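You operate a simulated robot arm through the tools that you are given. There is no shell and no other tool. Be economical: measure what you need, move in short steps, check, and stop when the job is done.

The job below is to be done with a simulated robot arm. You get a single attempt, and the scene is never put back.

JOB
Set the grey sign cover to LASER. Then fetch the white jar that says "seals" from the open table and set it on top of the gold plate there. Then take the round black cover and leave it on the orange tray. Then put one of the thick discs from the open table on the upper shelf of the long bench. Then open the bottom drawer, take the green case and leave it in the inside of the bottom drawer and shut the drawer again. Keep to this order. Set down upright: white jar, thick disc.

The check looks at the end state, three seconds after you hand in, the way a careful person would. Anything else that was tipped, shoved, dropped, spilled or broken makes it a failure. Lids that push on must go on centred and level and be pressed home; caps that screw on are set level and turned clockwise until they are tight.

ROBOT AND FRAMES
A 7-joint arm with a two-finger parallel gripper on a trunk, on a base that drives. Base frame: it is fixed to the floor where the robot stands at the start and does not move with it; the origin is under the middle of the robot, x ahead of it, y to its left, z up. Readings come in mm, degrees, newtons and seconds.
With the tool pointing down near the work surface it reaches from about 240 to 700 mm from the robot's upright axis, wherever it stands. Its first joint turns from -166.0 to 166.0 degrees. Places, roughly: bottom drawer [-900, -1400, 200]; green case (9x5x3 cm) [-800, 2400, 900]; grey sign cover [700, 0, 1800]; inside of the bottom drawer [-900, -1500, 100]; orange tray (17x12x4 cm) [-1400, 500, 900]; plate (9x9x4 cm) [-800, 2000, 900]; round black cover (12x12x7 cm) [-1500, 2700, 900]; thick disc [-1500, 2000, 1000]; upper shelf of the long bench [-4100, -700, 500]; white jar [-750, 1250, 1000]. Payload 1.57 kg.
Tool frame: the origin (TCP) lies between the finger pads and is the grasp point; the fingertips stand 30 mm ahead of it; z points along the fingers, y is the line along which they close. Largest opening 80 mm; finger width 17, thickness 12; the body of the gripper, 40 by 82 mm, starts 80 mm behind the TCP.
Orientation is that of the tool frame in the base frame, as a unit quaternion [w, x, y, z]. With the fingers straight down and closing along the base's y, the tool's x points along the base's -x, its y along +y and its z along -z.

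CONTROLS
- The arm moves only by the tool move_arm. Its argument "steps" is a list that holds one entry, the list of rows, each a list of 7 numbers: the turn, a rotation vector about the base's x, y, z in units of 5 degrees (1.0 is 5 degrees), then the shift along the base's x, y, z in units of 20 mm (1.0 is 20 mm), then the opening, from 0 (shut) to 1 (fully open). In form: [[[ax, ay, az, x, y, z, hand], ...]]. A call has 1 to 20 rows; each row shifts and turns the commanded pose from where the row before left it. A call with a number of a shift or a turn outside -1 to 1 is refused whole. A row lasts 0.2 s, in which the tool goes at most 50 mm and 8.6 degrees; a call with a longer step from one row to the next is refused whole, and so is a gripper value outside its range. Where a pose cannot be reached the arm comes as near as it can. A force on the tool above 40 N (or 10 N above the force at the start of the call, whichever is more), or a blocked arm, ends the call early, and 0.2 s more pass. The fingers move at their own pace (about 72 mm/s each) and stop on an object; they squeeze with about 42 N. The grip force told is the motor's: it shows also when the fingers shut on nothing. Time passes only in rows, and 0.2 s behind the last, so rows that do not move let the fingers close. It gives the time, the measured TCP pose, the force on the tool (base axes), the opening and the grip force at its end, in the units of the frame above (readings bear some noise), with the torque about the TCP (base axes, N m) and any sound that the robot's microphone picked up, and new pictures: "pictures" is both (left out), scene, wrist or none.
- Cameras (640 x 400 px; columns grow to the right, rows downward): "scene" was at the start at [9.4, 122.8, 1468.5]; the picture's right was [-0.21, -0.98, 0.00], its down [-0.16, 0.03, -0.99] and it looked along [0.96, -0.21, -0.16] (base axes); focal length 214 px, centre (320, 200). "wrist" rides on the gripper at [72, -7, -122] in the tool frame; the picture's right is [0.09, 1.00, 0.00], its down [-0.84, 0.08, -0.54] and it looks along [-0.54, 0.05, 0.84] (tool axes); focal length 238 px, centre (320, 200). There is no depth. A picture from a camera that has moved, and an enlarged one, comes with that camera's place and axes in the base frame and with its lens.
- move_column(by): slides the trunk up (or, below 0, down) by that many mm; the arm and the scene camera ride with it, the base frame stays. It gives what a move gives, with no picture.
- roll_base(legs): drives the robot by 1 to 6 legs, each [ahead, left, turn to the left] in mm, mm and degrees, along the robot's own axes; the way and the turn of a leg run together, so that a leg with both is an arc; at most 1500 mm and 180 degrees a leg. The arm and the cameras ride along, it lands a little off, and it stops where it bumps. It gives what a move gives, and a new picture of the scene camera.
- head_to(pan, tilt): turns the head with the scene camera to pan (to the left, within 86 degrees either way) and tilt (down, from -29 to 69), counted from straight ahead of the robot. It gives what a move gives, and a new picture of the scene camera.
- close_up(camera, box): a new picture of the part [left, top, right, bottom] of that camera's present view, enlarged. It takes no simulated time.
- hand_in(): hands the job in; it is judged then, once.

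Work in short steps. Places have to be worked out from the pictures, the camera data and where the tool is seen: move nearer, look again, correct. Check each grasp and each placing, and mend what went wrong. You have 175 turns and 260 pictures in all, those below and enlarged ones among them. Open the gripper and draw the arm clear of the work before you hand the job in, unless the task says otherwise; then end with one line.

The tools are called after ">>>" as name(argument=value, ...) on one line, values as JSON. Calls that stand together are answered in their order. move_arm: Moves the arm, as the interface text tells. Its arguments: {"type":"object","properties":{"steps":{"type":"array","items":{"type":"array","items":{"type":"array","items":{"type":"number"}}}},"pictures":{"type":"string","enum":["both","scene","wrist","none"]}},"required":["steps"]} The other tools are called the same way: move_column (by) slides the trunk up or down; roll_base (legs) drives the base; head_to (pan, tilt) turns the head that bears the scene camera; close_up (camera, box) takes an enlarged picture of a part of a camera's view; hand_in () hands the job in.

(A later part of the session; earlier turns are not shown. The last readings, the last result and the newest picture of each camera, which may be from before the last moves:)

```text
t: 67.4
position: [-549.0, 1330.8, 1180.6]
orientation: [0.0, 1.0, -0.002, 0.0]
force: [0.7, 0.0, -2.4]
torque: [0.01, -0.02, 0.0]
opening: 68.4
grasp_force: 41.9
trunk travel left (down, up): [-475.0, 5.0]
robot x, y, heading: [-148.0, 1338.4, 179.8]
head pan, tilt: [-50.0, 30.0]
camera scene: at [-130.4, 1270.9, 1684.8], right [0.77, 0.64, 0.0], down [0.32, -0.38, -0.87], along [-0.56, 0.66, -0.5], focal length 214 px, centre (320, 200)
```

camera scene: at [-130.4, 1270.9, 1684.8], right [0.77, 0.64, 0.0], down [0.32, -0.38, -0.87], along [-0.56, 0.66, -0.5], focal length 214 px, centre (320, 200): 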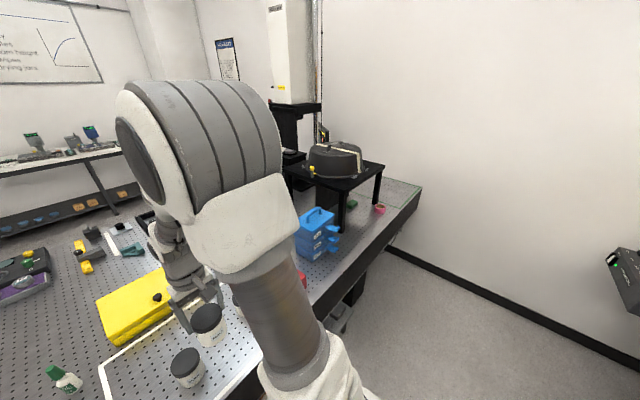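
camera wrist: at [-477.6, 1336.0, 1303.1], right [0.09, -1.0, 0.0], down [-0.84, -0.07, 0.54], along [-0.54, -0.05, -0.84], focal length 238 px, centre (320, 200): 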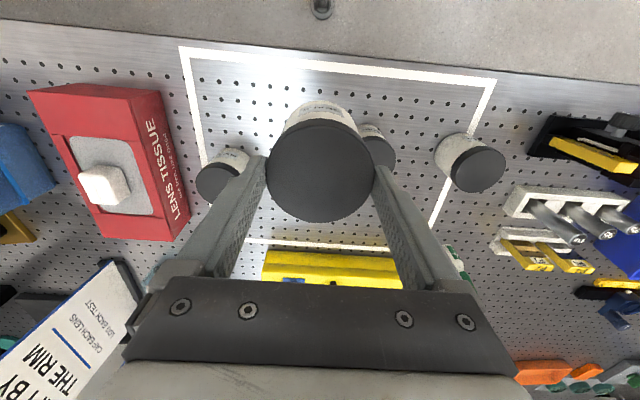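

There is a black stand with stuff on it further along. I retract a bit more and drive 450 mm along the table with the jar.

>>> move_arm(steps=[[[0, 0, 0, 1, 0, 0, 0.5], [0, 0, 0, 1, 0, 0, 0.5], [0, 0, 0, 1, 0, 0, 0.5], [0, 0, 0, 1, 0, 0, 0.5], [0, 0, 0, 1, 0, 0, 0.5]]], pictures="none")

>>> roll_base(legs=[[0, -450, 0]])

>>> head_to(pan=-15, tilt=35)

```text
t: 68.6
position: [-448.3, 1331.7, 1183.2]
orientation: [0.0, 1.0, -0.002, -0.001]
force: [-0.3, 0.5, -1.5]
torque: [-0.01, -0.02, -0.03]
opening: 68.6
grasp_force: 41.9
trunk travel left (down, up): [-475.0, 5.0]
robot x, y, heading: [-148.5, 1339.8, 179.9]
head pan, tilt: [-50.0, 30.0]
```

```text
t: 72.5
position: [-451.6, 1767.1, 1182.0]
orientation: [0.0, 1.0, 0.004, -0.001]
force: [0.5, 0.8, -1.1]
torque: [-0.02, -0.05, 0.01]
opening: 68.8
grasp_force: 42.2
trunk travel left (down, up): [-475.0, 5.0]
robot x, y, heading: [-149.2, 1779.4, -179.3]
head pan, tilt: [-50.0, 30.0]
camera scene: at [-130.7, 1709.5, 1684.9], right [0.76, 0.65, 0.0], down [0.32, -0.38, -0.87], along [-0.56, 0.66, -0.5], focal length 214 px, centre (320, 200)
```

scene: 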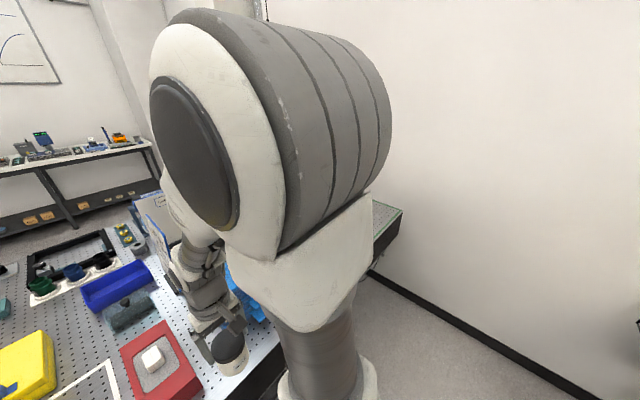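

```text
t: 73.5
position: [-452.0, 1767.5, 1182.5]
orientation: [0.0, 1.0, 0.005, 0.0]
force: [0.0, 1.0, -1.4]
torque: [0.01, 0.01, 0.03]
opening: 68.8
grasp_force: 41.6
trunk travel left (down, up): [-475.0, 5.0]
robot x, y, heading: [-155.4, 1775.4, -179.5]
head pan, tilt: [-15.0, 35.0]
camera scene: at [-157.2, 1662.7, 1677.1], right [0.25, 0.97, 0.0], down [0.56, -0.14, -0.82], along [-0.79, 0.21, -0.57], focal length 214 px, centre (320, 200)
```

scene: 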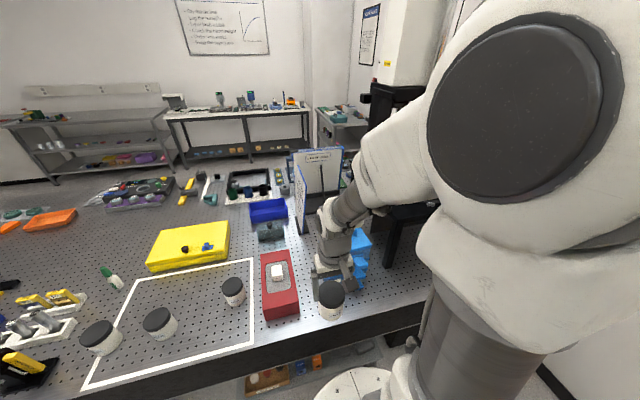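

The arm blocks the view to the right, so I drive on 500 mm and look back left.

>>> roll_base(legs=[[0, -450, -0.6]])

>>> head_to(pan=10, tilt=35)

```text
t: 77.3
position: [-449.5, 2210.8, 1182.4]
orientation: [0.0, 1.0, -0.007, 0.0]
force: [-0.2, -0.1, -1.4]
torque: [-0.04, 0.01, 0.0]
opening: 68.7
grasp_force: 42.1
trunk travel left (down, up): [-475.0, 5.0]
robot x, y, heading: [-150.4, 2212.7, 179.3]
head pan, tilt: [-15.0, 35.0]
camera scene: at [-158.6, 2100.3, 1677.1], right [0.27, 0.96, 0.0], down [0.55, -0.16, -0.82], along [-0.79, 0.22, -0.57], focal length 214 px, centre (320, 200)
```

scene: 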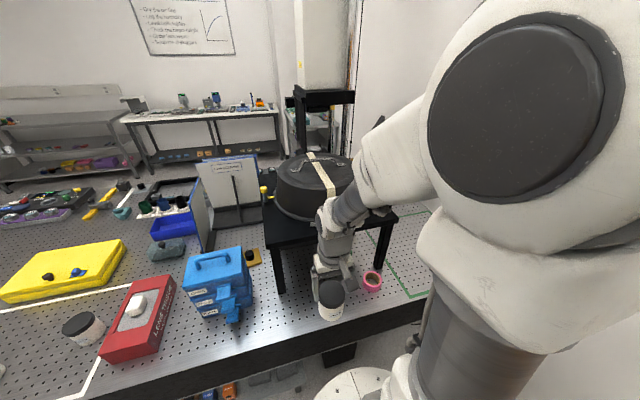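

```text
t: 78.2
position: [-450.1, 2211.1, 1183.9]
orientation: [0.0, 1.0, -0.006, 0.0]
force: [0.1, 0.1, -2.0]
torque: [0.04, -0.01, 0.02]
opening: 68.6
grasp_force: 42.4
trunk travel left (down, up): [-475.0, 5.0]
robot x, y, heading: [-149.2, 2216.0, 179.3]
head pan, tilt: [10.0, 35.0]
camera scene: at [-160.8, 2062.2, 1677.1], right [-0.16, 0.99, 0.0], down [0.57, 0.09, -0.82], along [-0.81, -0.13, -0.57], focal length 214 px, centre (320, 200)
```

scene: 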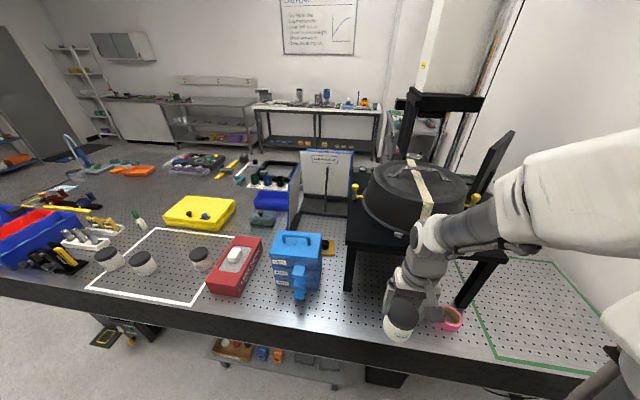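

A gold thing sits at about [−850, 1990], behind the blue drawers. I zoom in.

>>> close_up(camera="scene", box=[270, 200, 390, 275])

>>> close_up(camera="wrist", box=[0, 0, 640, 400])

```text
5.33 times, centred on (330, 238) of scene
camera zoom: at [-160.8, 2062.2, 1677.1], right [-0.16, 0.99, 0.0], down [0.57, 0.09, -0.82], along [-0.81, -0.13, -0.57], focal length 1144 px, centre (267, 0)
```

zoom: 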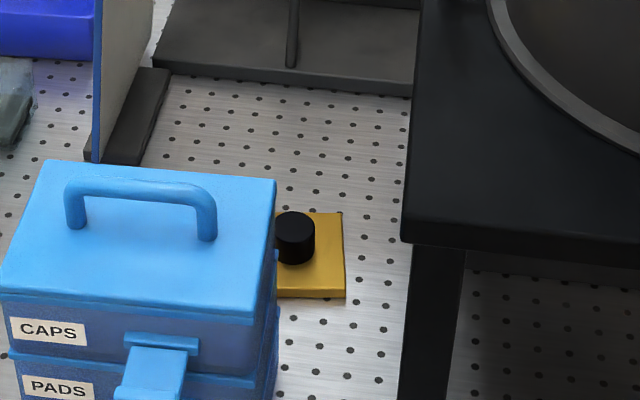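

```text
1.00 times, centred on (320, 200) of wrist (not enlarged: the box is as wide or as high as the picture)
camera zoom: at [-378.8, 2216.4, 1304.6], right [0.08, -1.0, 0.0], down [-0.84, -0.07, 0.54], along [-0.54, -0.04, -0.84], focal length 238 px, centre (320, 200)
```

zoom: 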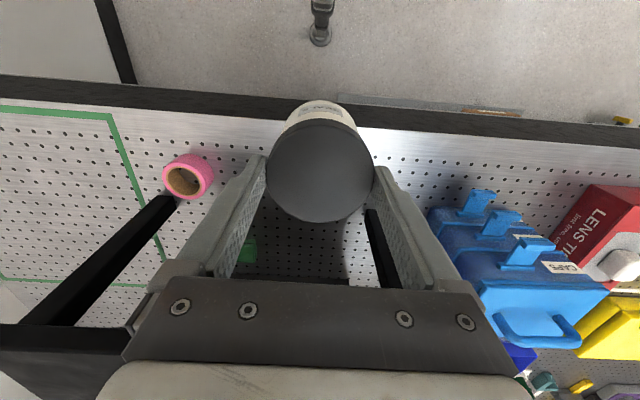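

The gold plate appears to carry a black knob. I move closer in front of it (base to x ≈ −220, y ≈ 2000) to inspect it from above with the wrist camera.

>>> roll_base(legs=[[0, 200, 0.7], [70, 0, 0]])

>>> head_to(pan=0, tilt=45)

```text
t: 81.1
position: [-504.0, 2005.2, 1181.3]
orientation: [0.0, 1.0, 0.001, 0.0]
force: [-0.2, -0.1, -2.2]
torque: [0.02, -0.01, 0.01]
opening: 68.7
grasp_force: 41.8
trunk travel left (down, up): [-475.0, 5.0]
robot x, y, heading: [-202.5, 2013.5, -180.0]
head pan, tilt: [10.0, 35.0]
stopped in leg 2: the robot was blocked; the commanded pose is now the measured one
camera scene: at [-211.7, 1860.1, 1677.1], right [-0.17, 0.98, 0.0], down [0.56, 0.1, -0.82], along [-0.81, -0.14, -0.57], focal length 214 px, centre (320, 200)
```

scene: 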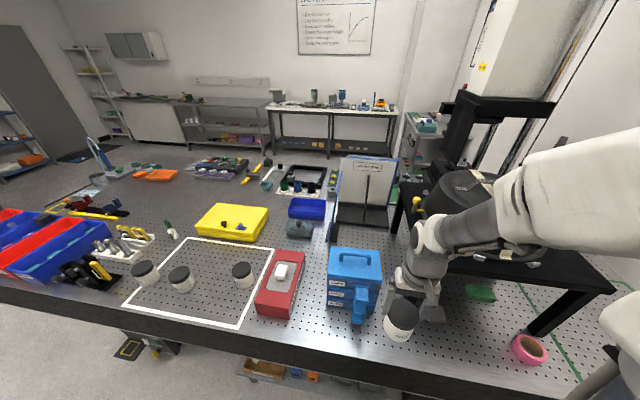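

```text
t: 81.8
position: [-503.2, 2005.1, 1181.2]
orientation: [0.0, 1.0, 0.001, 0.0]
force: [-0.7, 0.6, -2.1]
torque: [0.02, -0.01, 0.01]
opening: 68.5
grasp_force: 41.6
trunk travel left (down, up): [-475.0, 5.0]
robot x, y, heading: [-204.6, 2010.9, -180.1]
head pan, tilt: [0.0, 45.0]
camera scene: at [-206.4, 1875.4, 1662.3], right [0.0, 1.0, 0.0], down [0.71, 0.0, -0.71], along [-0.71, 0.0, -0.71], focal length 214 px, centre (320, 200)
```

scene: 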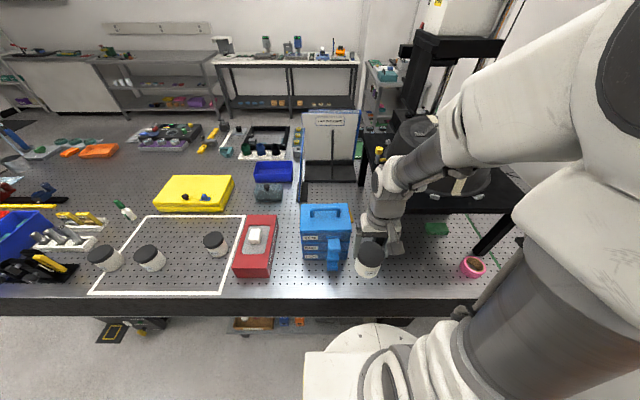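

The base touched its limit at x ≈ −203, fine. I swing the jar left and up over the blue drawers' side so the head and wrist can both see the plate.

>>> move_arm(steps=[[[0, 0, 0, 0, -1, 1, 0.5], [0, 0, 0, 0, -1, 1, 0.5], [0, 0, 0, -0.5, -1, 0.5, 0.5], [0, 0, 0, -1, -1, 0, 0.5], [0, 0, 0, -1, -1, 0, 0.5], [0, 0, 0, -1, -1, 0, 0.5], [0, 0, 0, -1, -1, 0, 0.5], [0, 0, 0, -1, -1, 0, 0.5], [0, 0, 0, -1, -1, 0, 0.5], [0, 0, 0, -1, -0.5, 0, 0.5], [0, 0, 0, -1, 0, 0, 0.5], [0, 0, 0, -1, 0, 0, 0.5]]])

```text
t: 84.4
position: [-691.9, 1814.7, 1228.7]
orientation: [0.0, 1.0, 0.001, 0.0]
force: [-0.4, 0.4, -1.6]
torque: [0.01, 0.0, 0.0]
opening: 68.6
grasp_force: 42.2
trunk travel left (down, up): [-475.0, 5.0]
robot x, y, heading: [-204.1, 2012.3, -180.0]
head pan, tilt: [0.0, 45.0]
camera scene: at [-206.6, 1875.3, 1662.2], right [0.0, 1.0, 0.0], down [0.71, 0.0, -0.71], along [-0.71, 0.0, -0.71], focal length 214 px, centre (320, 200)
camera wrist: at [-621.7, 1821.6, 1351.8], right [0.09, -1.0, 0.0], down [-0.84, -0.08, 0.54], along [-0.54, -0.05, -0.84], focal length 238 px, centre (320, 200)
```

scene: 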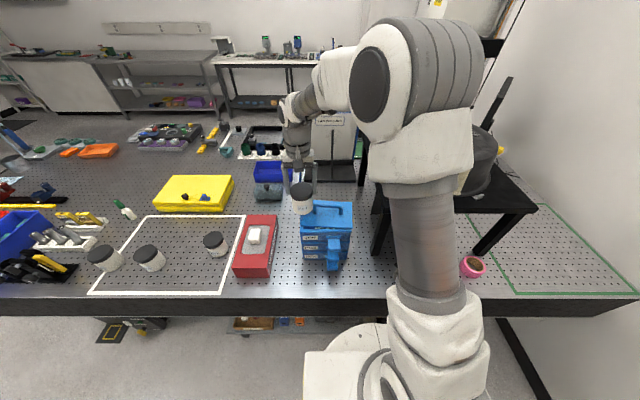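
wrist: 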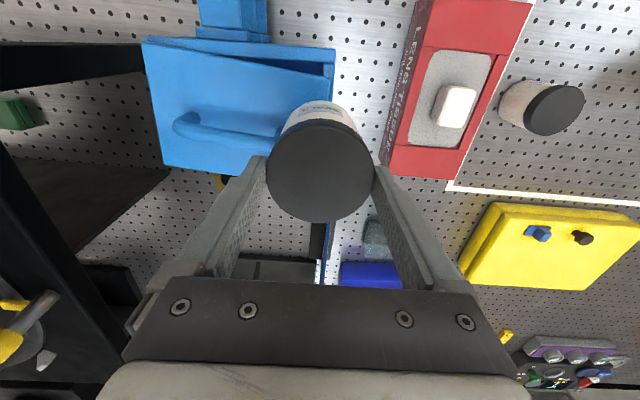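

The plate peeks out just behind the blue drawers' +y edge. I shift the tool toward −x for a clear view from above.

>>> move_arm(steps=[[[0, 0, 0, -1, 0, 0.3, 0.5], [0, 0, 0, -1, 0, 0.3, 0.5], [0, 0, 0, -1, 0, 0.3, 0.5], [0, 0, 0, -1, 0, 0.3, 0.5], [0, 0, 0, -1, 0, 0, 0.5], [0, 0, 0, -1, 0, 0, 0.5]]], pictures="wrist")

>>> close_up(camera="wrist", box=[130, 50, 290, 150])

```text
t: 85.8
position: [-815.2, 1813.9, 1256.9]
orientation: [-0.001, 1.0, 0.001, 0.001]
force: [0.1, 0.0, -2.6]
torque: [-0.02, -0.02, 0.0]
opening: 68.5
grasp_force: 42.5
trunk travel left (down, up): [-475.0, 5.0]
robot x, y, heading: [-200.7, 2009.8, -179.9]
head pan, tilt: [0.0, 45.0]
camera wrist: at [-743.5, 1819.9, 1378.4], right [0.09, -1.0, 0.0], down [-0.84, -0.08, 0.54], along [-0.54, -0.05, -0.84], focal length 238 px, centre (320, 200)
```

wrist: 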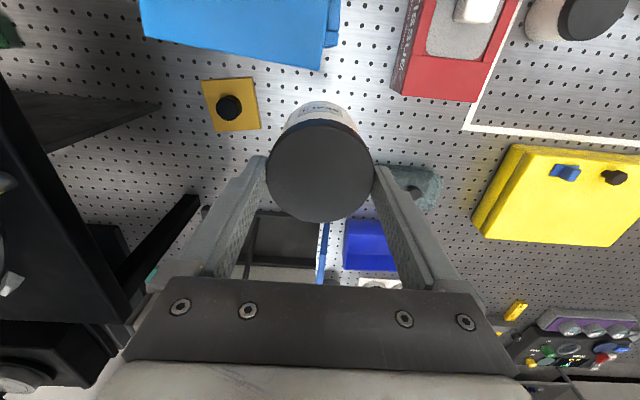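

```text
4.00 times, centred on (210, 100) of wrist
camera zoom: at [-743.5, 1819.9, 1378.4], right [0.09, -1.0, 0.0], down [-0.84, -0.08, 0.54], along [-0.54, -0.05, -0.84], focal length 953 px, centre (760, 600)
```

zoom: 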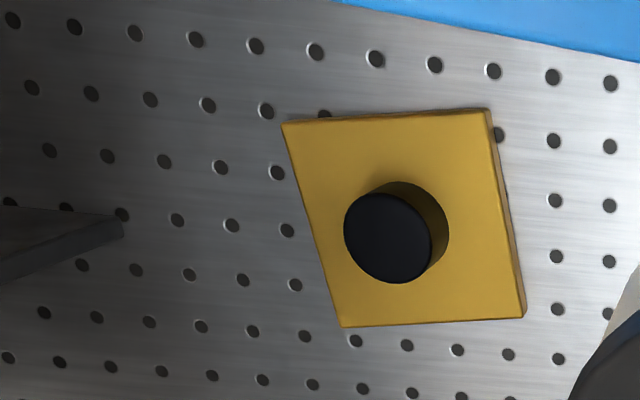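

The knob is centred on the plate and included in its stated 4 cm height, so the jar rests centred on it. Knob centre ≈ [−846, 1967], top ≈ 965; I move over it, staying high.

>>> move_arm(steps=[[[0, 0, 0, -0.3, 1, 0, 0.5], [0, 0, 0, -0.3, 1, 0, 0.5], [0, 0, 0, -0.3, 1, 0, 0.5], [0, 0, 0, -0.3, 1, 0, 0.5], [0, 0, 0, -0.15, 1, 0, 0.5], [0, 0, 0, 0, 1, 0, 0.5], [0, 0, 0, 0, 1, 0, 0.5], [0, 0, 0, 0, 0.65, 0, 0.5], [0, 0, 0, 0, 0, 0, 0.5]]])

```text
t: 87.8
position: [-840.6, 1966.4, 1255.4]
orientation: [0.0, 1.0, 0.001, 0.0]
force: [0.6, -0.1, -1.4]
torque: [0.02, -0.04, -0.02]
opening: 68.6
grasp_force: 41.9
trunk travel left (down, up): [-475.0, 5.0]
robot x, y, heading: [-203.9, 2013.0, -180.0]
head pan, tilt: [0.0, 45.0]
camera scene: at [-206.4, 1875.4, 1662.2], right [0.0, 1.0, 0.0], down [0.71, 0.0, -0.71], along [-0.71, 0.0, -0.71], focal length 214 px, centre (320, 200)
camera wrist: at [-770.7, 1972.6, 1377.9], right [0.09, -1.0, 0.0], down [-0.84, -0.08, 0.54], along [-0.54, -0.05, -0.84], focal length 238 px, centre (320, 200)
```

scene: 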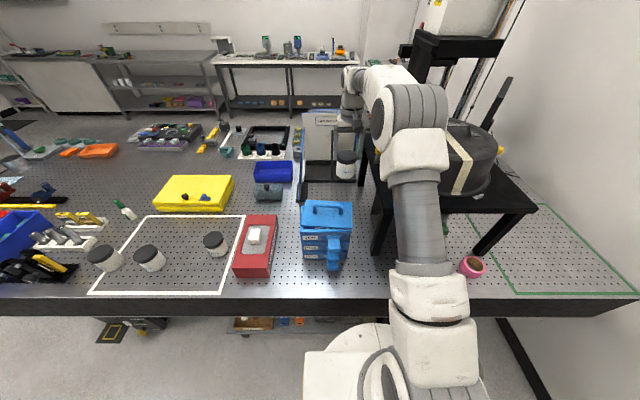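
wrist: 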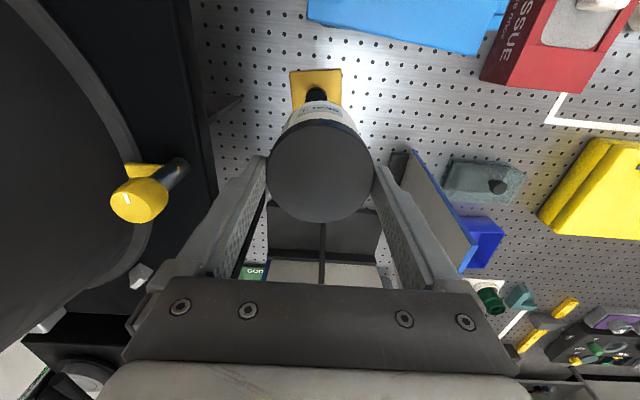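

The plate shows just beyond the jar, roughly aligned (perhaps 5 mm more toward +y). I descend to z ≈ 1095 and compare the plate's edges with the jar.

>>> move_arm(steps=[[[0, 0, 0, 0, 0.2, -1, 0.5], [0, 0, 0, 0, 0, -1, 0.5], [0, 0, 0, 0, 0, -1, 0.5], [0, 0, 0, 0, 0, -1, 0.5], [0, 0, 0, 0, 0, -1, 0.5], [0, 0, 0, 0, 0, -1, 0.5], [0, 0, 0, 0, 0, -1, 0.5], [0, 0, 0, 0, 0, -1, 0.5]]])

>>> close_up(camera="wrist", box=[220, 40, 420, 165])

```text
t: 89.6
position: [-842.1, 1973.6, 1096.7]
orientation: [0.0, 1.0, 0.001, 0.0]
force: [0.2, -0.4, -2.3]
torque: [-0.03, 0.02, -0.03]
opening: 68.8
grasp_force: 41.9
trunk travel left (down, up): [-475.0, 5.0]
robot x, y, heading: [-205.1, 2013.2, -180.1]
head pan, tilt: [0.0, 45.0]
camera scene: at [-206.5, 1875.4, 1662.3], right [0.0, 1.0, 0.0], down [0.71, 0.0, -0.71], along [-0.71, 0.0, -0.71], focal length 214 px, centre (320, 200)
camera wrist: at [-770.9, 1979.9, 1219.2], right [0.09, -1.0, 0.0], down [-0.84, -0.08, 0.54], along [-0.54, -0.05, -0.84], focal length 238 px, centre (320, 200)
```

scene: 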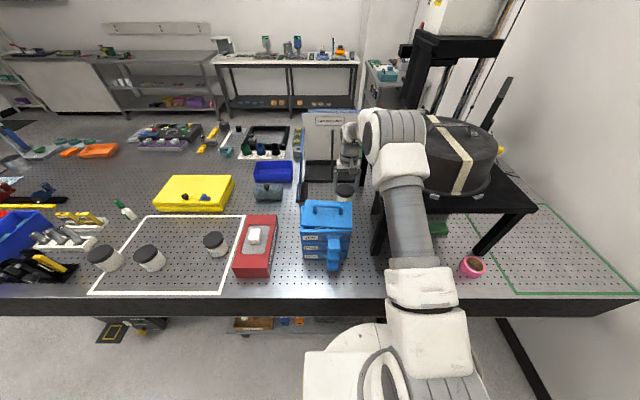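
wrist: 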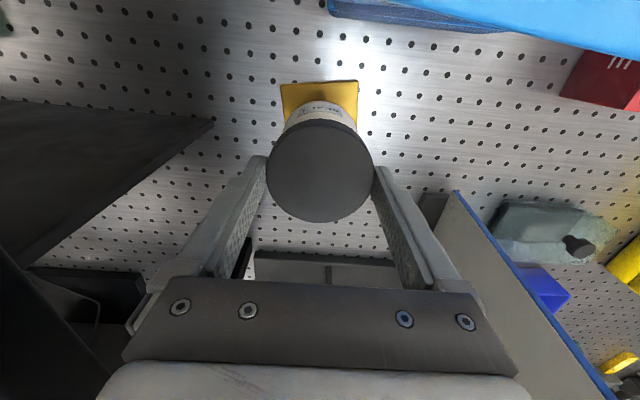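

```text
3.20 times, centred on (320, 102) of wrist
camera zoom: at [-770.9, 1979.9, 1219.2], right [0.09, -1.0, 0.0], down [-0.84, -0.08, 0.54], along [-0.54, -0.05, -0.84], focal length 763 px, centre (320, 512)
```

zoom: 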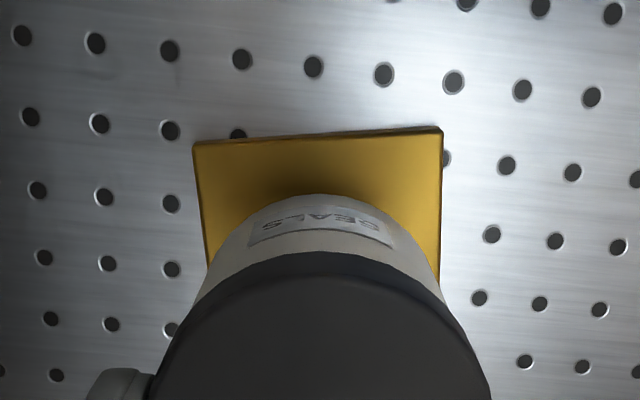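

Both views agree the plate centre is [−850, 1972]. I correct by (−4, −2) mm and come down to z ≈ 1012.

>>> move_arm(steps=[[[0, 0, 0, -0.22, -0.08, -0.8, 0.5], [0, 0, 0, 0, 0, -0.8, 0.5], [0, 0, 0, 0, 0, -0.8, 0.5], [0, 0, 0, 0, 0, -0.8, 0.5], [0, 0, 0, 0, 0, -0.5, 0.5], [0, 0, 0, 0, 0, -0.5, 0.5]]], pictures="wrist")

```text
t: 90.7
position: [-851.5, 1972.0, 1040.4]
orientation: [0.0, 1.0, 0.0, -0.012]
force: [1.6, 0.9, 17.3]
torque: [0.13, -0.19, -0.05]
opening: 68.7
grasp_force: 42.5
trunk travel left (down, up): [-475.0, 5.0]
robot x, y, heading: [-201.7, 2012.9, -180.0]
head pan, tilt: [0.0, 45.0]
stopped in row 5: the force on the tool passed its limit at 56 N (the readings are from after the stop); the commanded pose is now the measured one
camera wrist: at [-777.5, 1977.6, 1160.5], right [0.09, -1.0, 0.0], down [-0.82, -0.08, 0.56], along [-0.56, -0.05, -0.83], focal length 238 px, centre (320, 200)
```

wrist: 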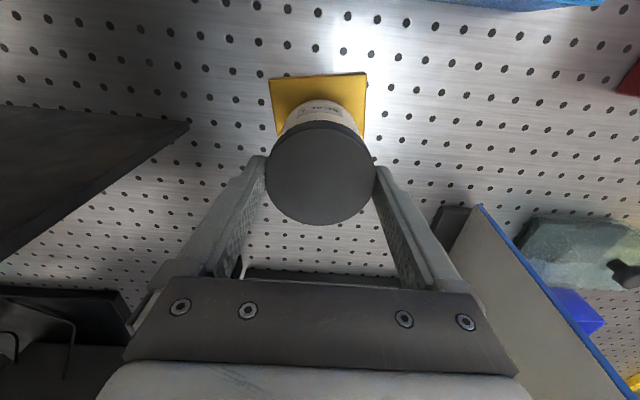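

Contact came early at z ≈ 1040, higher than expected. I lift 15 mm and look for what touched.

>>> move_arm(steps=[[[0, 0, 0, 0, 0, 0.5, 0.5], [0, 0, 0, 0, 0, 0.25, 0.5]]])

>>> close_up(camera="scene", box=[270, 90, 430, 270])

>>> close_up(camera="wrist", box=[220, 40, 420, 165])

```text
t: 91.3
position: [-851.0, 1971.8, 1050.4]
orientation: [-0.001, 1.0, 0.0, -0.007]
force: [0.3, -0.3, -1.9]
torque: [0.01, -0.01, 0.0]
opening: 68.3
grasp_force: 41.9
trunk travel left (down, up): [-475.0, 5.0]
robot x, y, heading: [-201.2, 2012.2, -179.7]
head pan, tilt: [0.0, 45.0]
camera scene: at [-206.5, 1875.4, 1662.1], right [0.0, 1.0, 0.0], down [0.71, 0.0, -0.71], along [-0.71, 0.0, -0.71], focal length 214 px, centre (320, 200)
camera wrist: at [-778.8, 1978.5, 1170.9], right [0.09, -1.0, 0.0], down [-0.83, -0.08, 0.55], along [-0.55, -0.05, -0.83], focal length 238 px, centre (320, 200)
```

scene: 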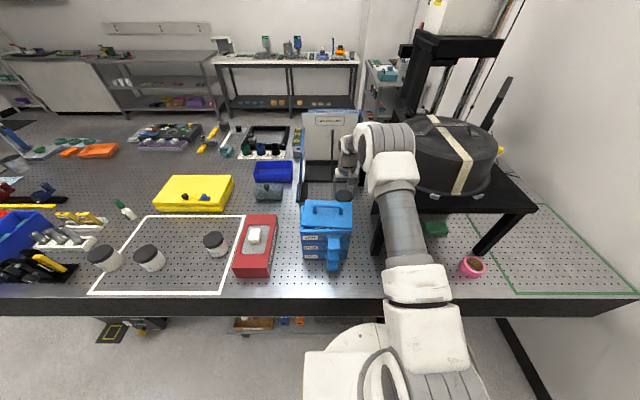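
wrist: 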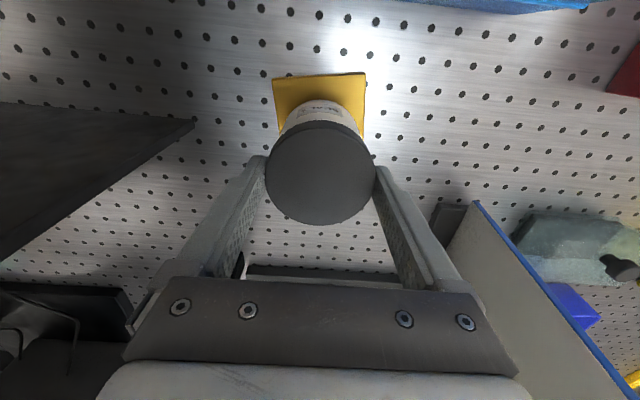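

```text
2.22 times, centred on (350, 180) of scene
camera zoom: at [-206.5, 1875.4, 1662.1], right [0.0, 1.0, 0.0], down [0.71, 0.0, -0.71], along [-0.71, 0.0, -0.71], focal length 477 px, centre (253, 244)
```

zoom: 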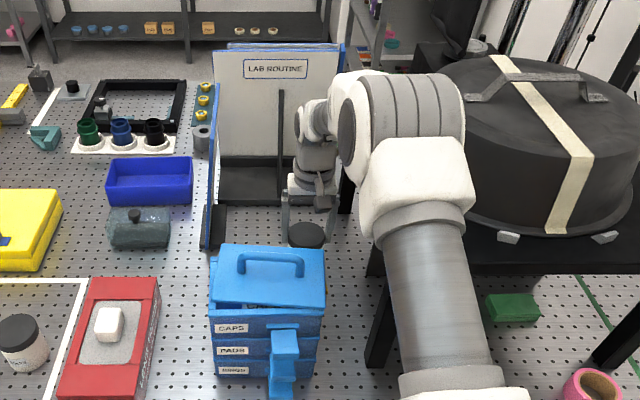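

```text
3.20 times, centred on (320, 102) of wrist
camera zoom: at [-778.8, 1978.5, 1170.9], right [0.09, -1.0, 0.0], down [-0.83, -0.08, 0.55], along [-0.55, -0.05, -0.83], focal length 763 px, centre (320, 512)
```

zoom: 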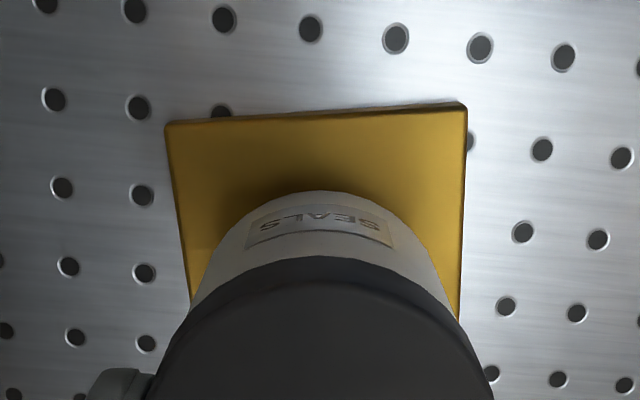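

I check the blue drawers closely, as their top looks slightly ajar, and compare with before.

>>> close_up(camera="scene", box=[295, 190, 359, 230])

>>> close_up(camera="scene", box=[325, 150, 389, 190])

```text
10.00 times, centred on (327, 210) of scene
camera zoom: at [-206.5, 1875.4, 1662.1], right [0.0, 1.0, 0.0], down [0.71, 0.0, -0.71], along [-0.71, 0.0, -0.71], focal length 2145 px, centre (250, 100)
```

zoom: 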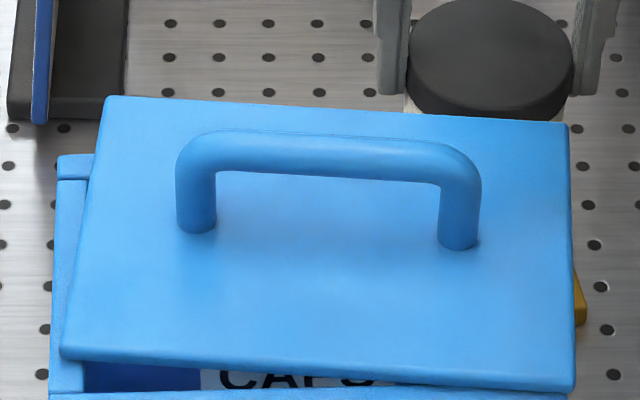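

```text
10.00 times, centred on (357, 170) of scene
camera zoom: at [-206.5, 1875.4, 1662.1], right [0.0, 1.0, 0.0], down [0.71, 0.0, -0.71], along [-0.71, 0.0, -0.71], focal length 2145 px, centre (-50, 500)
```

zoom: 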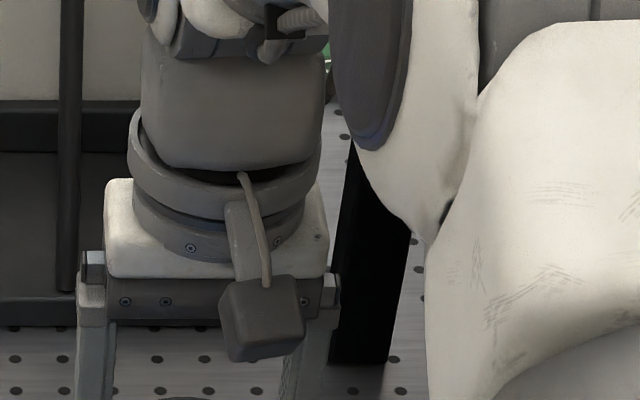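

The lid of the blue drawer box is askew compared with before, so something of mine brushed it. I look at the whole box before deciding.

>>> close_up(camera="scene", box=[285, 190, 373, 278])

```text
4.55 times, centred on (329, 234) of scene
camera zoom: at [-206.5, 1875.4, 1662.1], right [0.0, 1.0, 0.0], down [0.71, 0.0, -0.71], along [-0.71, 0.0, -0.71], focal length 975 px, centre (279, 46)
```

zoom: 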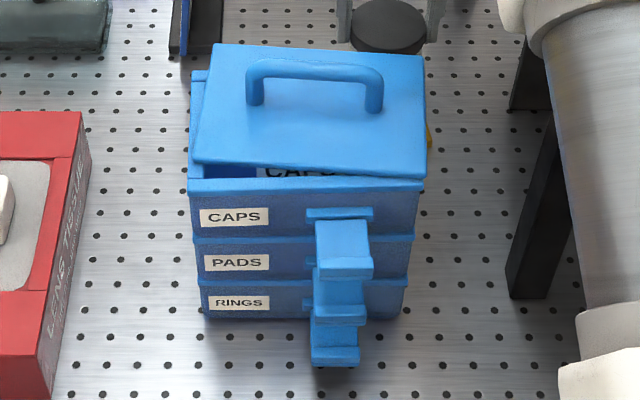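

The lid shows the jar slipped down in the grip (held by its lid, bottom ≈ 85 mm below the TCP); that explains both the early contact with the knob at z≈1040 and the brushed box lid. I level the tool and lower gently until light contact.

>>> move_arm(steps=[[[0, -0.16, 0, 0.05, 0, 0, 0.5], [0, 0, 0, 0, 0, -0.15, 0.5], [0, 0, 0, 0, 0, -0.1, 0.5], [0, 0, 0, 0, 0, 0, 0.5]]], pictures="none")

>>> move_arm(steps=[[[0, 0, 0, 0, 0, -0.1, 0.5], [0, 0, 0, 0, 0, 0, 0.5]]], pictures="none")

```text
t: 92.3
position: [-849.9, 1971.0, 1045.0]
orientation: [0.0, 1.0, 0.0, -0.001]
force: [-0.8, 0.8, -2.2]
torque: [-0.01, 0.02, 0.02]
opening: 68.5
grasp_force: 41.8
trunk travel left (down, up): [-475.0, 5.0]
robot x, y, heading: [-203.6, 2012.9, -179.8]
head pan, tilt: [0.0, 45.0]
```

```text
t: 92.9
position: [-849.4, 1970.7, 1043.4]
orientation: [0.0, 1.0, 0.0, -0.001]
force: [0.0, 0.5, -3.0]
torque: [0.02, 0.02, -0.02]
opening: 68.2
grasp_force: 42.0
trunk travel left (down, up): [-475.0, 5.0]
robot x, y, heading: [-203.4, 2012.5, -180.0]
head pan, tilt: [0.0, 45.0]
```

No contact yet; a bit lower.

>>> move_arm(steps=[[[0, 0, 0, 0, 0, -0.08, 0.5], [0, 0, 0, 0, 0, -0.08, 0.5], [0, 0, 0, 0, 0, 0, 0.5]]], pictures="none")

>>> move_arm(steps=[[[0, 0, 0, 0, 0, -0.08, 0.5], [0, 0, 0, 0, 0, 0, 0.5]]], pictures="none")

```text
t: 93.7
position: [-849.3, 1972.4, 1039.9]
orientation: [0.0, 1.0, -0.001, -0.001]
force: [-0.4, 0.6, -1.8]
torque: [0.01, 0.0, 0.0]
opening: 68.3
grasp_force: 42.2
trunk travel left (down, up): [-475.0, 5.0]
robot x, y, heading: [-200.5, 2012.1, -179.5]
head pan, tilt: [0.0, 45.0]
```

```text
t: 94.3
position: [-849.8, 1971.5, 1040.8]
orientation: [-0.001, 1.0, 0.0, -0.001]
force: [1.0, 0.4, 5.5]
torque: [-0.01, 0.01, -0.03]
opening: 68.4
grasp_force: 41.9
trunk travel left (down, up): [-475.0, 5.0]
robot x, y, heading: [-201.8, 2015.6, -179.8]
head pan, tilt: [0.0, 45.0]
```

Light, torque-free contact: the jar stands centred on the knob. I open the fingers and look.

>>> move_arm(steps=[[[0, 0, 0, 0, 0, 0, 0.95], [0, 0, 0, 0, 0, 0, 1], [0, 0, 0, 0, 0, 0, 1]]])

```text
t: 95.1
position: [-849.9, 1971.1, 1039.2]
orientation: [-0.001, 1.0, 0.0, -0.001]
force: [0.1, -0.3, -0.3]
torque: [-0.02, -0.01, -0.04]
opening: 79.9
grasp_force: 0.1
trunk travel left (down, up): [-475.0, 5.0]
robot x, y, heading: [-204.2, 2015.2, -179.9]
head pan, tilt: [0.0, 45.0]
camera scene: at [-206.1, 1875.4, 1662.2], right [0.0, 1.0, 0.0], down [0.71, 0.0, -0.71], along [-0.71, 0.0, -0.71], focal length 214 px, centre (320, 200)
camera wrist: at [-778.6, 1977.2, 1161.5], right [0.09, -1.0, 0.0], down [-0.84, -0.08, 0.54], along [-0.54, -0.05, -0.84], focal length 238 px, centre (320, 200)
```

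scene: 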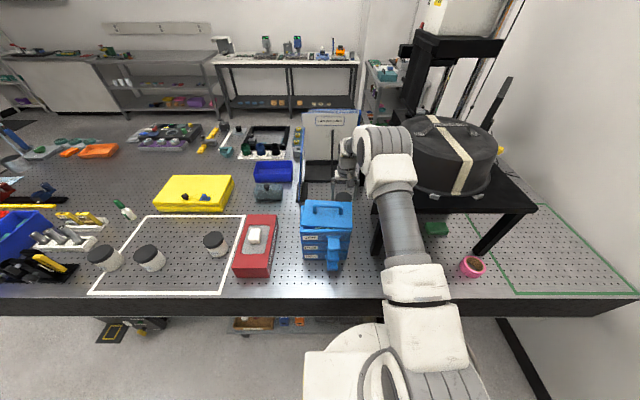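
wrist: 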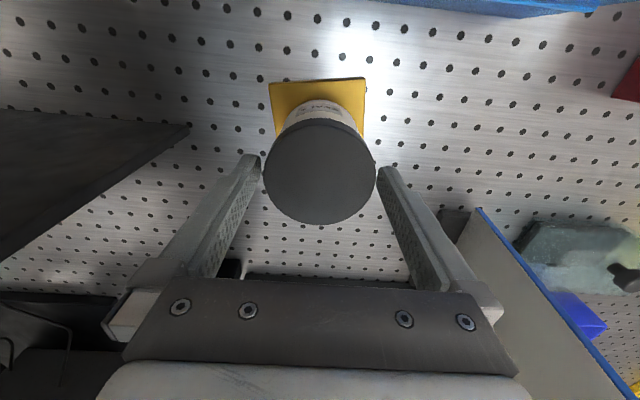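

The jar stands free. I rise straight up and verify from above.

>>> move_arm(steps=[[[0, 0, 0, 0, 0, 0.5, 1], [0, 0, 0, 0, 0, 1, 1], [0, 0, 0, 0, 0, 1, 1], [0, 0, 0, 0, 0, 1, 1], [0, 0, 0, 0, 0, 1, 1], [0, 0, 0, 0, 0, 1, 1], [0, 0, 0, 0, 0, 1, 1], [0, 0, 0, 0, 0, 1, 1], [0, 0, 0, 0, 0, 1, 1], [0, 0, 0, 0, 0, 1, 1], [0, 0, 0, 0, 0, 1, 1], [0, 0, 0, 0, 0, 1, 1], [0, 0, 0, 1, -0.5, 0, 1], [0, 0, 0, 1, -0.5, 0, 1], [0, 0, 0, 1, -0.5, 0, 1], [0, 0, 0, 1, -0.5, 0, 1]]])

```text
t: 98.5
position: [-769.3, 1930.6, 1268.5]
orientation: [0.0, 1.0, 0.0, -0.001]
force: [-0.2, -0.3, 0.2]
torque: [0.0, 0.02, 0.01]
opening: 79.9
grasp_force: 0.1
trunk travel left (down, up): [-475.0, 5.0]
robot x, y, heading: [-201.6, 2014.1, -179.6]
head pan, tilt: [0.0, 45.0]
camera scene: at [-205.8, 1875.3, 1662.2], right [0.0, 1.0, 0.0], down [0.71, 0.0, -0.71], along [-0.71, 0.0, -0.71], focal length 214 px, centre (320, 200)
camera wrist: at [-698.7, 1937.5, 1390.4], right [0.09, -1.0, 0.0], down [-0.84, -0.08, 0.54], along [-0.54, -0.05, -0.84], focal length 238 px, centre (320, 200)
```

scene: 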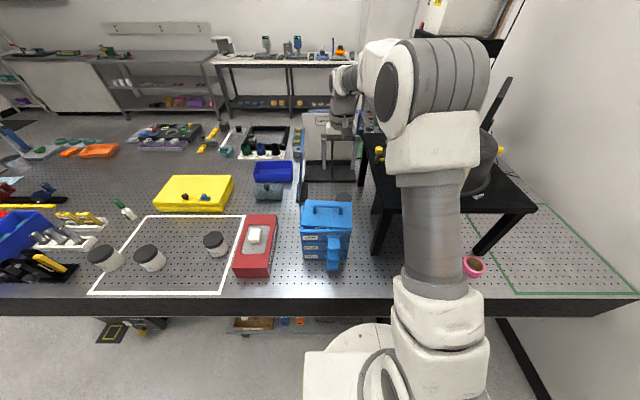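
wrist: 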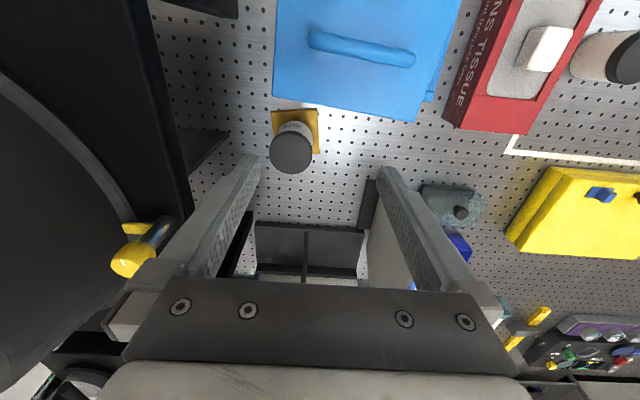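

The jar stands well on the plate. Now I undo the disturbance: the drawer lid is rotated ≈5° and shifted ≈11 mm; its handle bar is at about [−699, 1902, 1143]. I turn the gripper by −95° and go above the handle.

>>> move_arm(steps=[[[0, 0, -1, 0.19, -0.07, -0.1, 1], [0, 0, -1, 0.19, -0.07, -0.1, 1], [0, 0, -1, 0.19, -0.07, -0.1, 1], [0, 0, -1, 0.19, -0.07, -0.1, 1], [0, 0, -1, 0.19, -0.07, -0.1, 1], [0, 0, -1, 0.19, -0.07, -0.1, 1], [0, 0, -1, 0.19, -0.07, -0.1, 1], [0, 0, -1, 0.19, -0.07, -0.1, 1], [0, 0, -1, 0.19, -0.07, -0.1, 1], [0, 0, -1, 0.19, -0.07, -0.1, 1], [0, 0, -1, 0.19, -0.07, -0.1, 1], [0, 0, -1, 0.19, -0.07, -0.1, 1], [0, 0, -1, 0.19, -0.07, -0.1, 1], [0, 0, -1, 0.19, -0.07, -0.1, 1], [0, 0, -1, 0.19, -0.07, -0.1, 1], [0, 0, -1, 0.19, -0.07, -0.1, 1], [0, 0, -1, 0.19, -0.07, -0.1, 1], [0, 0, -1, 0.19, -0.07, -0.1, 1], [0, 0, -1, 0.19, -0.07, -0.1, 1]]])

```text
t: 102.5
position: [-697.2, 1905.6, 1232.5]
orientation: [0.001, -0.675, 0.738, 0.001]
force: [0.6, 0.7, -0.2]
torque: [0.03, 0.0, 0.0]
opening: 79.9
grasp_force: 0.2
trunk travel left (down, up): [-475.0, 5.0]
robot x, y, heading: [-206.7, 2010.2, -179.8]
head pan, tilt: [0.0, 45.0]
camera scene: at [-206.0, 1875.5, 1662.2], right [0.0, 1.0, 0.0], down [0.71, 0.0, -0.71], along [-0.71, 0.0, -0.71], focal length 214 px, centre (320, 200)
camera wrist: at [-697.8, 1832.7, 1354.5], right [-1.0, 0.0, 0.0], down [0.0, 0.84, 0.54], along [0.0, 0.54, -0.84], focal length 238 px, centre (320, 200)
```

scene: 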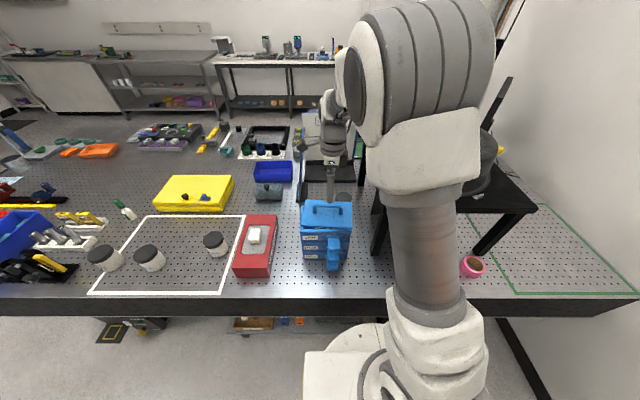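
wrist: 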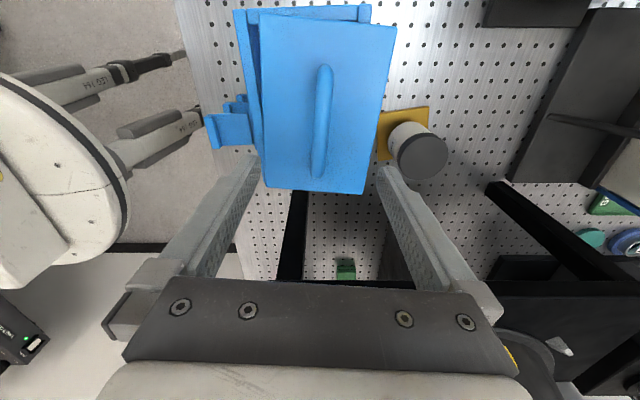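

The handle bar lies straight between the fingers at x ≈ −698. I shift to its middle (y ≈ 1893) and descend to z ≈ 1150.

>>> move_arm(steps=[[[0, 0, 0, 0, -0.6, -0.5, 1], [0, 0, 0, 0, 0, -1, 1], [0, 0, 0, 0, 0, -1, 1], [0, 0, 0, 0, 0, -0.8, 1], [0, 0, 0, 0, 0, -0.8, 1]]], pictures="wrist")

```text
t: 103.7
position: [-694.7, 1893.0, 1149.3]
orientation: [0.001, -0.675, 0.738, 0.0]
force: [0.1, -0.1, -0.3]
torque: [0.0, -0.02, -0.01]
opening: 79.9
grasp_force: 0.0
trunk travel left (down, up): [-475.0, 5.0]
robot x, y, heading: [-205.0, 2015.9, -179.8]
head pan, tilt: [0.0, 45.0]
camera wrist: at [-696.5, 1820.9, 1271.4], right [-1.0, 0.0, 0.0], down [0.0, 0.84, 0.54], along [0.0, 0.54, -0.84], focal length 238 px, centre (320, 200)
```

wrist: 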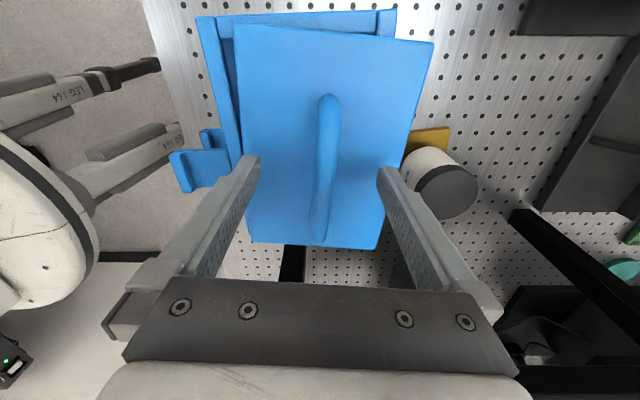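

The bar is between the fingers. I close on it.

>>> move_arm(steps=[[[0, 0, 0, 0, 0, 0, 0.4], [0, 0, 0, 0, 0, 0, 0], [0, 0, 0, 0, 0, 0, 0], [0, 0, 0, 0, 0, 0, 0]]], pictures="wrist")

```text
t: 104.7
position: [-694.8, 1893.0, 1150.2]
orientation: [0.0, -0.675, 0.738, 0.0]
force: [0.4, -0.4, 1.0]
torque: [-0.01, 0.03, 0.01]
opening: 12.9
grasp_force: 30.0
trunk travel left (down, up): [-475.0, 5.0]
robot x, y, heading: [-204.3, 2012.7, -179.7]
head pan, tilt: [0.0, 45.0]
camera wrist: at [-696.5, 1820.9, 1271.8], right [-1.0, -0.01, 0.0], down [0.0, 0.84, 0.54], along [0.0, 0.54, -0.84], focal length 238 px, centre (320, 200)
```

wrist: 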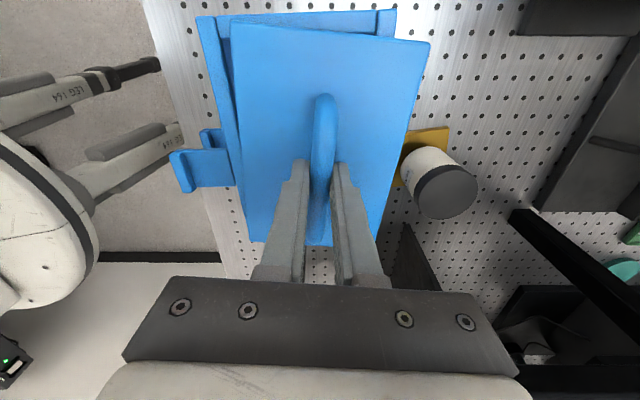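

Lid gripped by its handle. I lift 20 mm, then rotate +4.8° and shift (+11.5, −8) mm, and check before lowering.

>>> move_arm(steps=[[[0, 0, 0, 0, 0, 0.5, 0], [0, 0, 0, 0, 0, 0.5, 0], [0, 0, 0.96, 0.58, -0.4, 0, 0], [0, 0, 0, 0, 0, 0, 0]]])

>>> close_up(camera="scene", box=[285, 190, 373, 278])

```text
t: 105.7
position: [-682.9, 1884.0, 1170.8]
orientation: [0.001, -0.706, 0.708, 0.001]
force: [0.2, -0.4, -0.7]
torque: [-0.01, -0.02, 0.0]
opening: 13.1
grasp_force: 29.9
trunk travel left (down, up): [-475.0, 5.0]
robot x, y, heading: [-205.1, 2010.1, -179.9]
head pan, tilt: [0.0, 45.0]
camera scene: at [-206.1, 1875.4, 1662.2], right [0.0, 1.0, 0.0], down [0.71, 0.0, -0.71], along [-0.71, 0.0, -0.71], focal length 214 px, centre (320, 200)
camera wrist: at [-678.1, 1813.0, 1292.5], right [-1.0, -0.09, 0.0], down [-0.08, 0.84, 0.54], along [-0.05, 0.54, -0.84], focal length 238 px, centre (320, 200)
```

scene: 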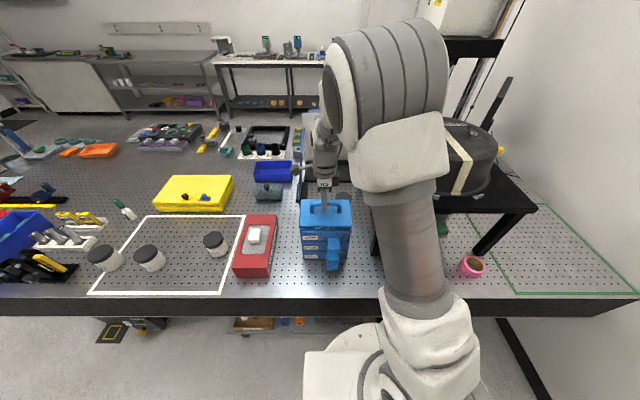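
wrist: 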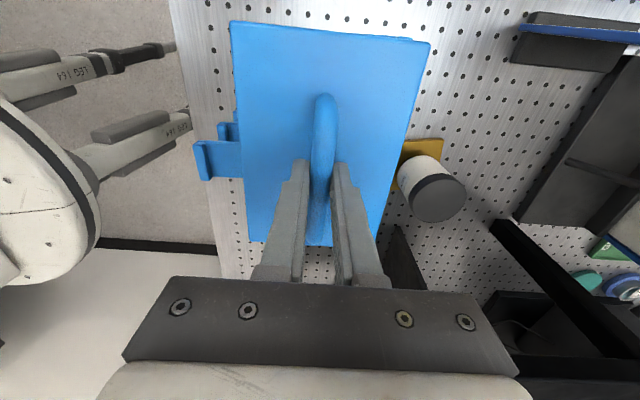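

```text
4.55 times, centred on (329, 234) of scene
camera zoom: at [-206.1, 1875.4, 1662.2], right [0.0, 1.0, 0.0], down [0.71, 0.0, -0.71], along [-0.71, 0.0, -0.71], focal length 975 px, centre (279, 46)
```

zoom: 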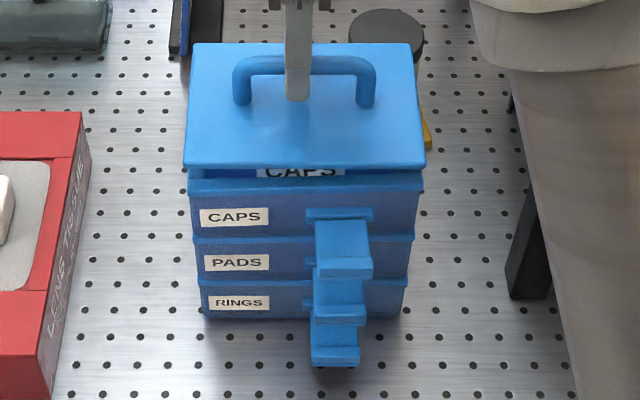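

The lid is now square with the box. I lower it gently.

>>> move_arm(steps=[[[0, 0, 0, 0, 0, -0.5, 0], [0, 0, 0, 0, 0, -0.3, 0], [0, 0, 0, 0, 0, -0.2, 0], [0, 0, 0, 0, 0, 0, 0]]], pictures="wrist")

>>> close_up(camera="scene", box=[285, 190, 373, 278])

```text
t: 106.7
position: [-684.2, 1885.2, 1150.3]
orientation: [-0.001, -0.706, 0.708, 0.001]
force: [1.6, 0.6, 13.6]
torque: [0.2, 0.02, 0.0]
opening: 13.0
grasp_force: 29.8
trunk travel left (down, up): [-475.0, 5.0]
robot x, y, heading: [-208.8, 2013.0, -179.8]
head pan, tilt: [0.0, 45.0]
camera wrist: at [-678.8, 1812.3, 1271.7], right [-1.0, -0.09, 0.0], down [-0.07, 0.84, 0.54], along [-0.05, 0.54, -0.84], focal length 238 px, centre (320, 200)
```

wrist: 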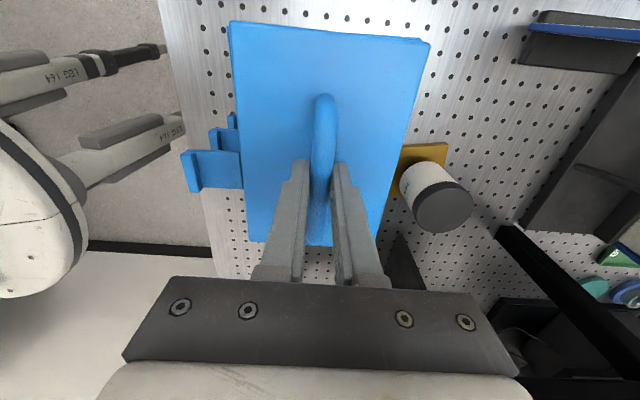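

```text
4.55 times, centred on (329, 234) of scene
camera zoom: at [-205.1, 1875.7, 1662.5], right [0.0, 1.0, 0.0], down [0.71, 0.0, -0.71], along [-0.71, 0.0, -0.71], focal length 975 px, centre (279, 46)
```

zoom: 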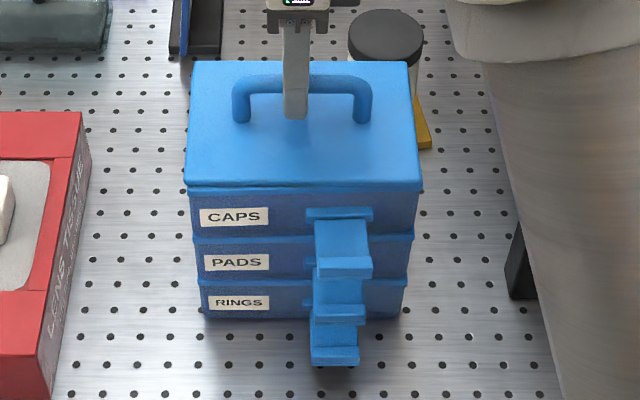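

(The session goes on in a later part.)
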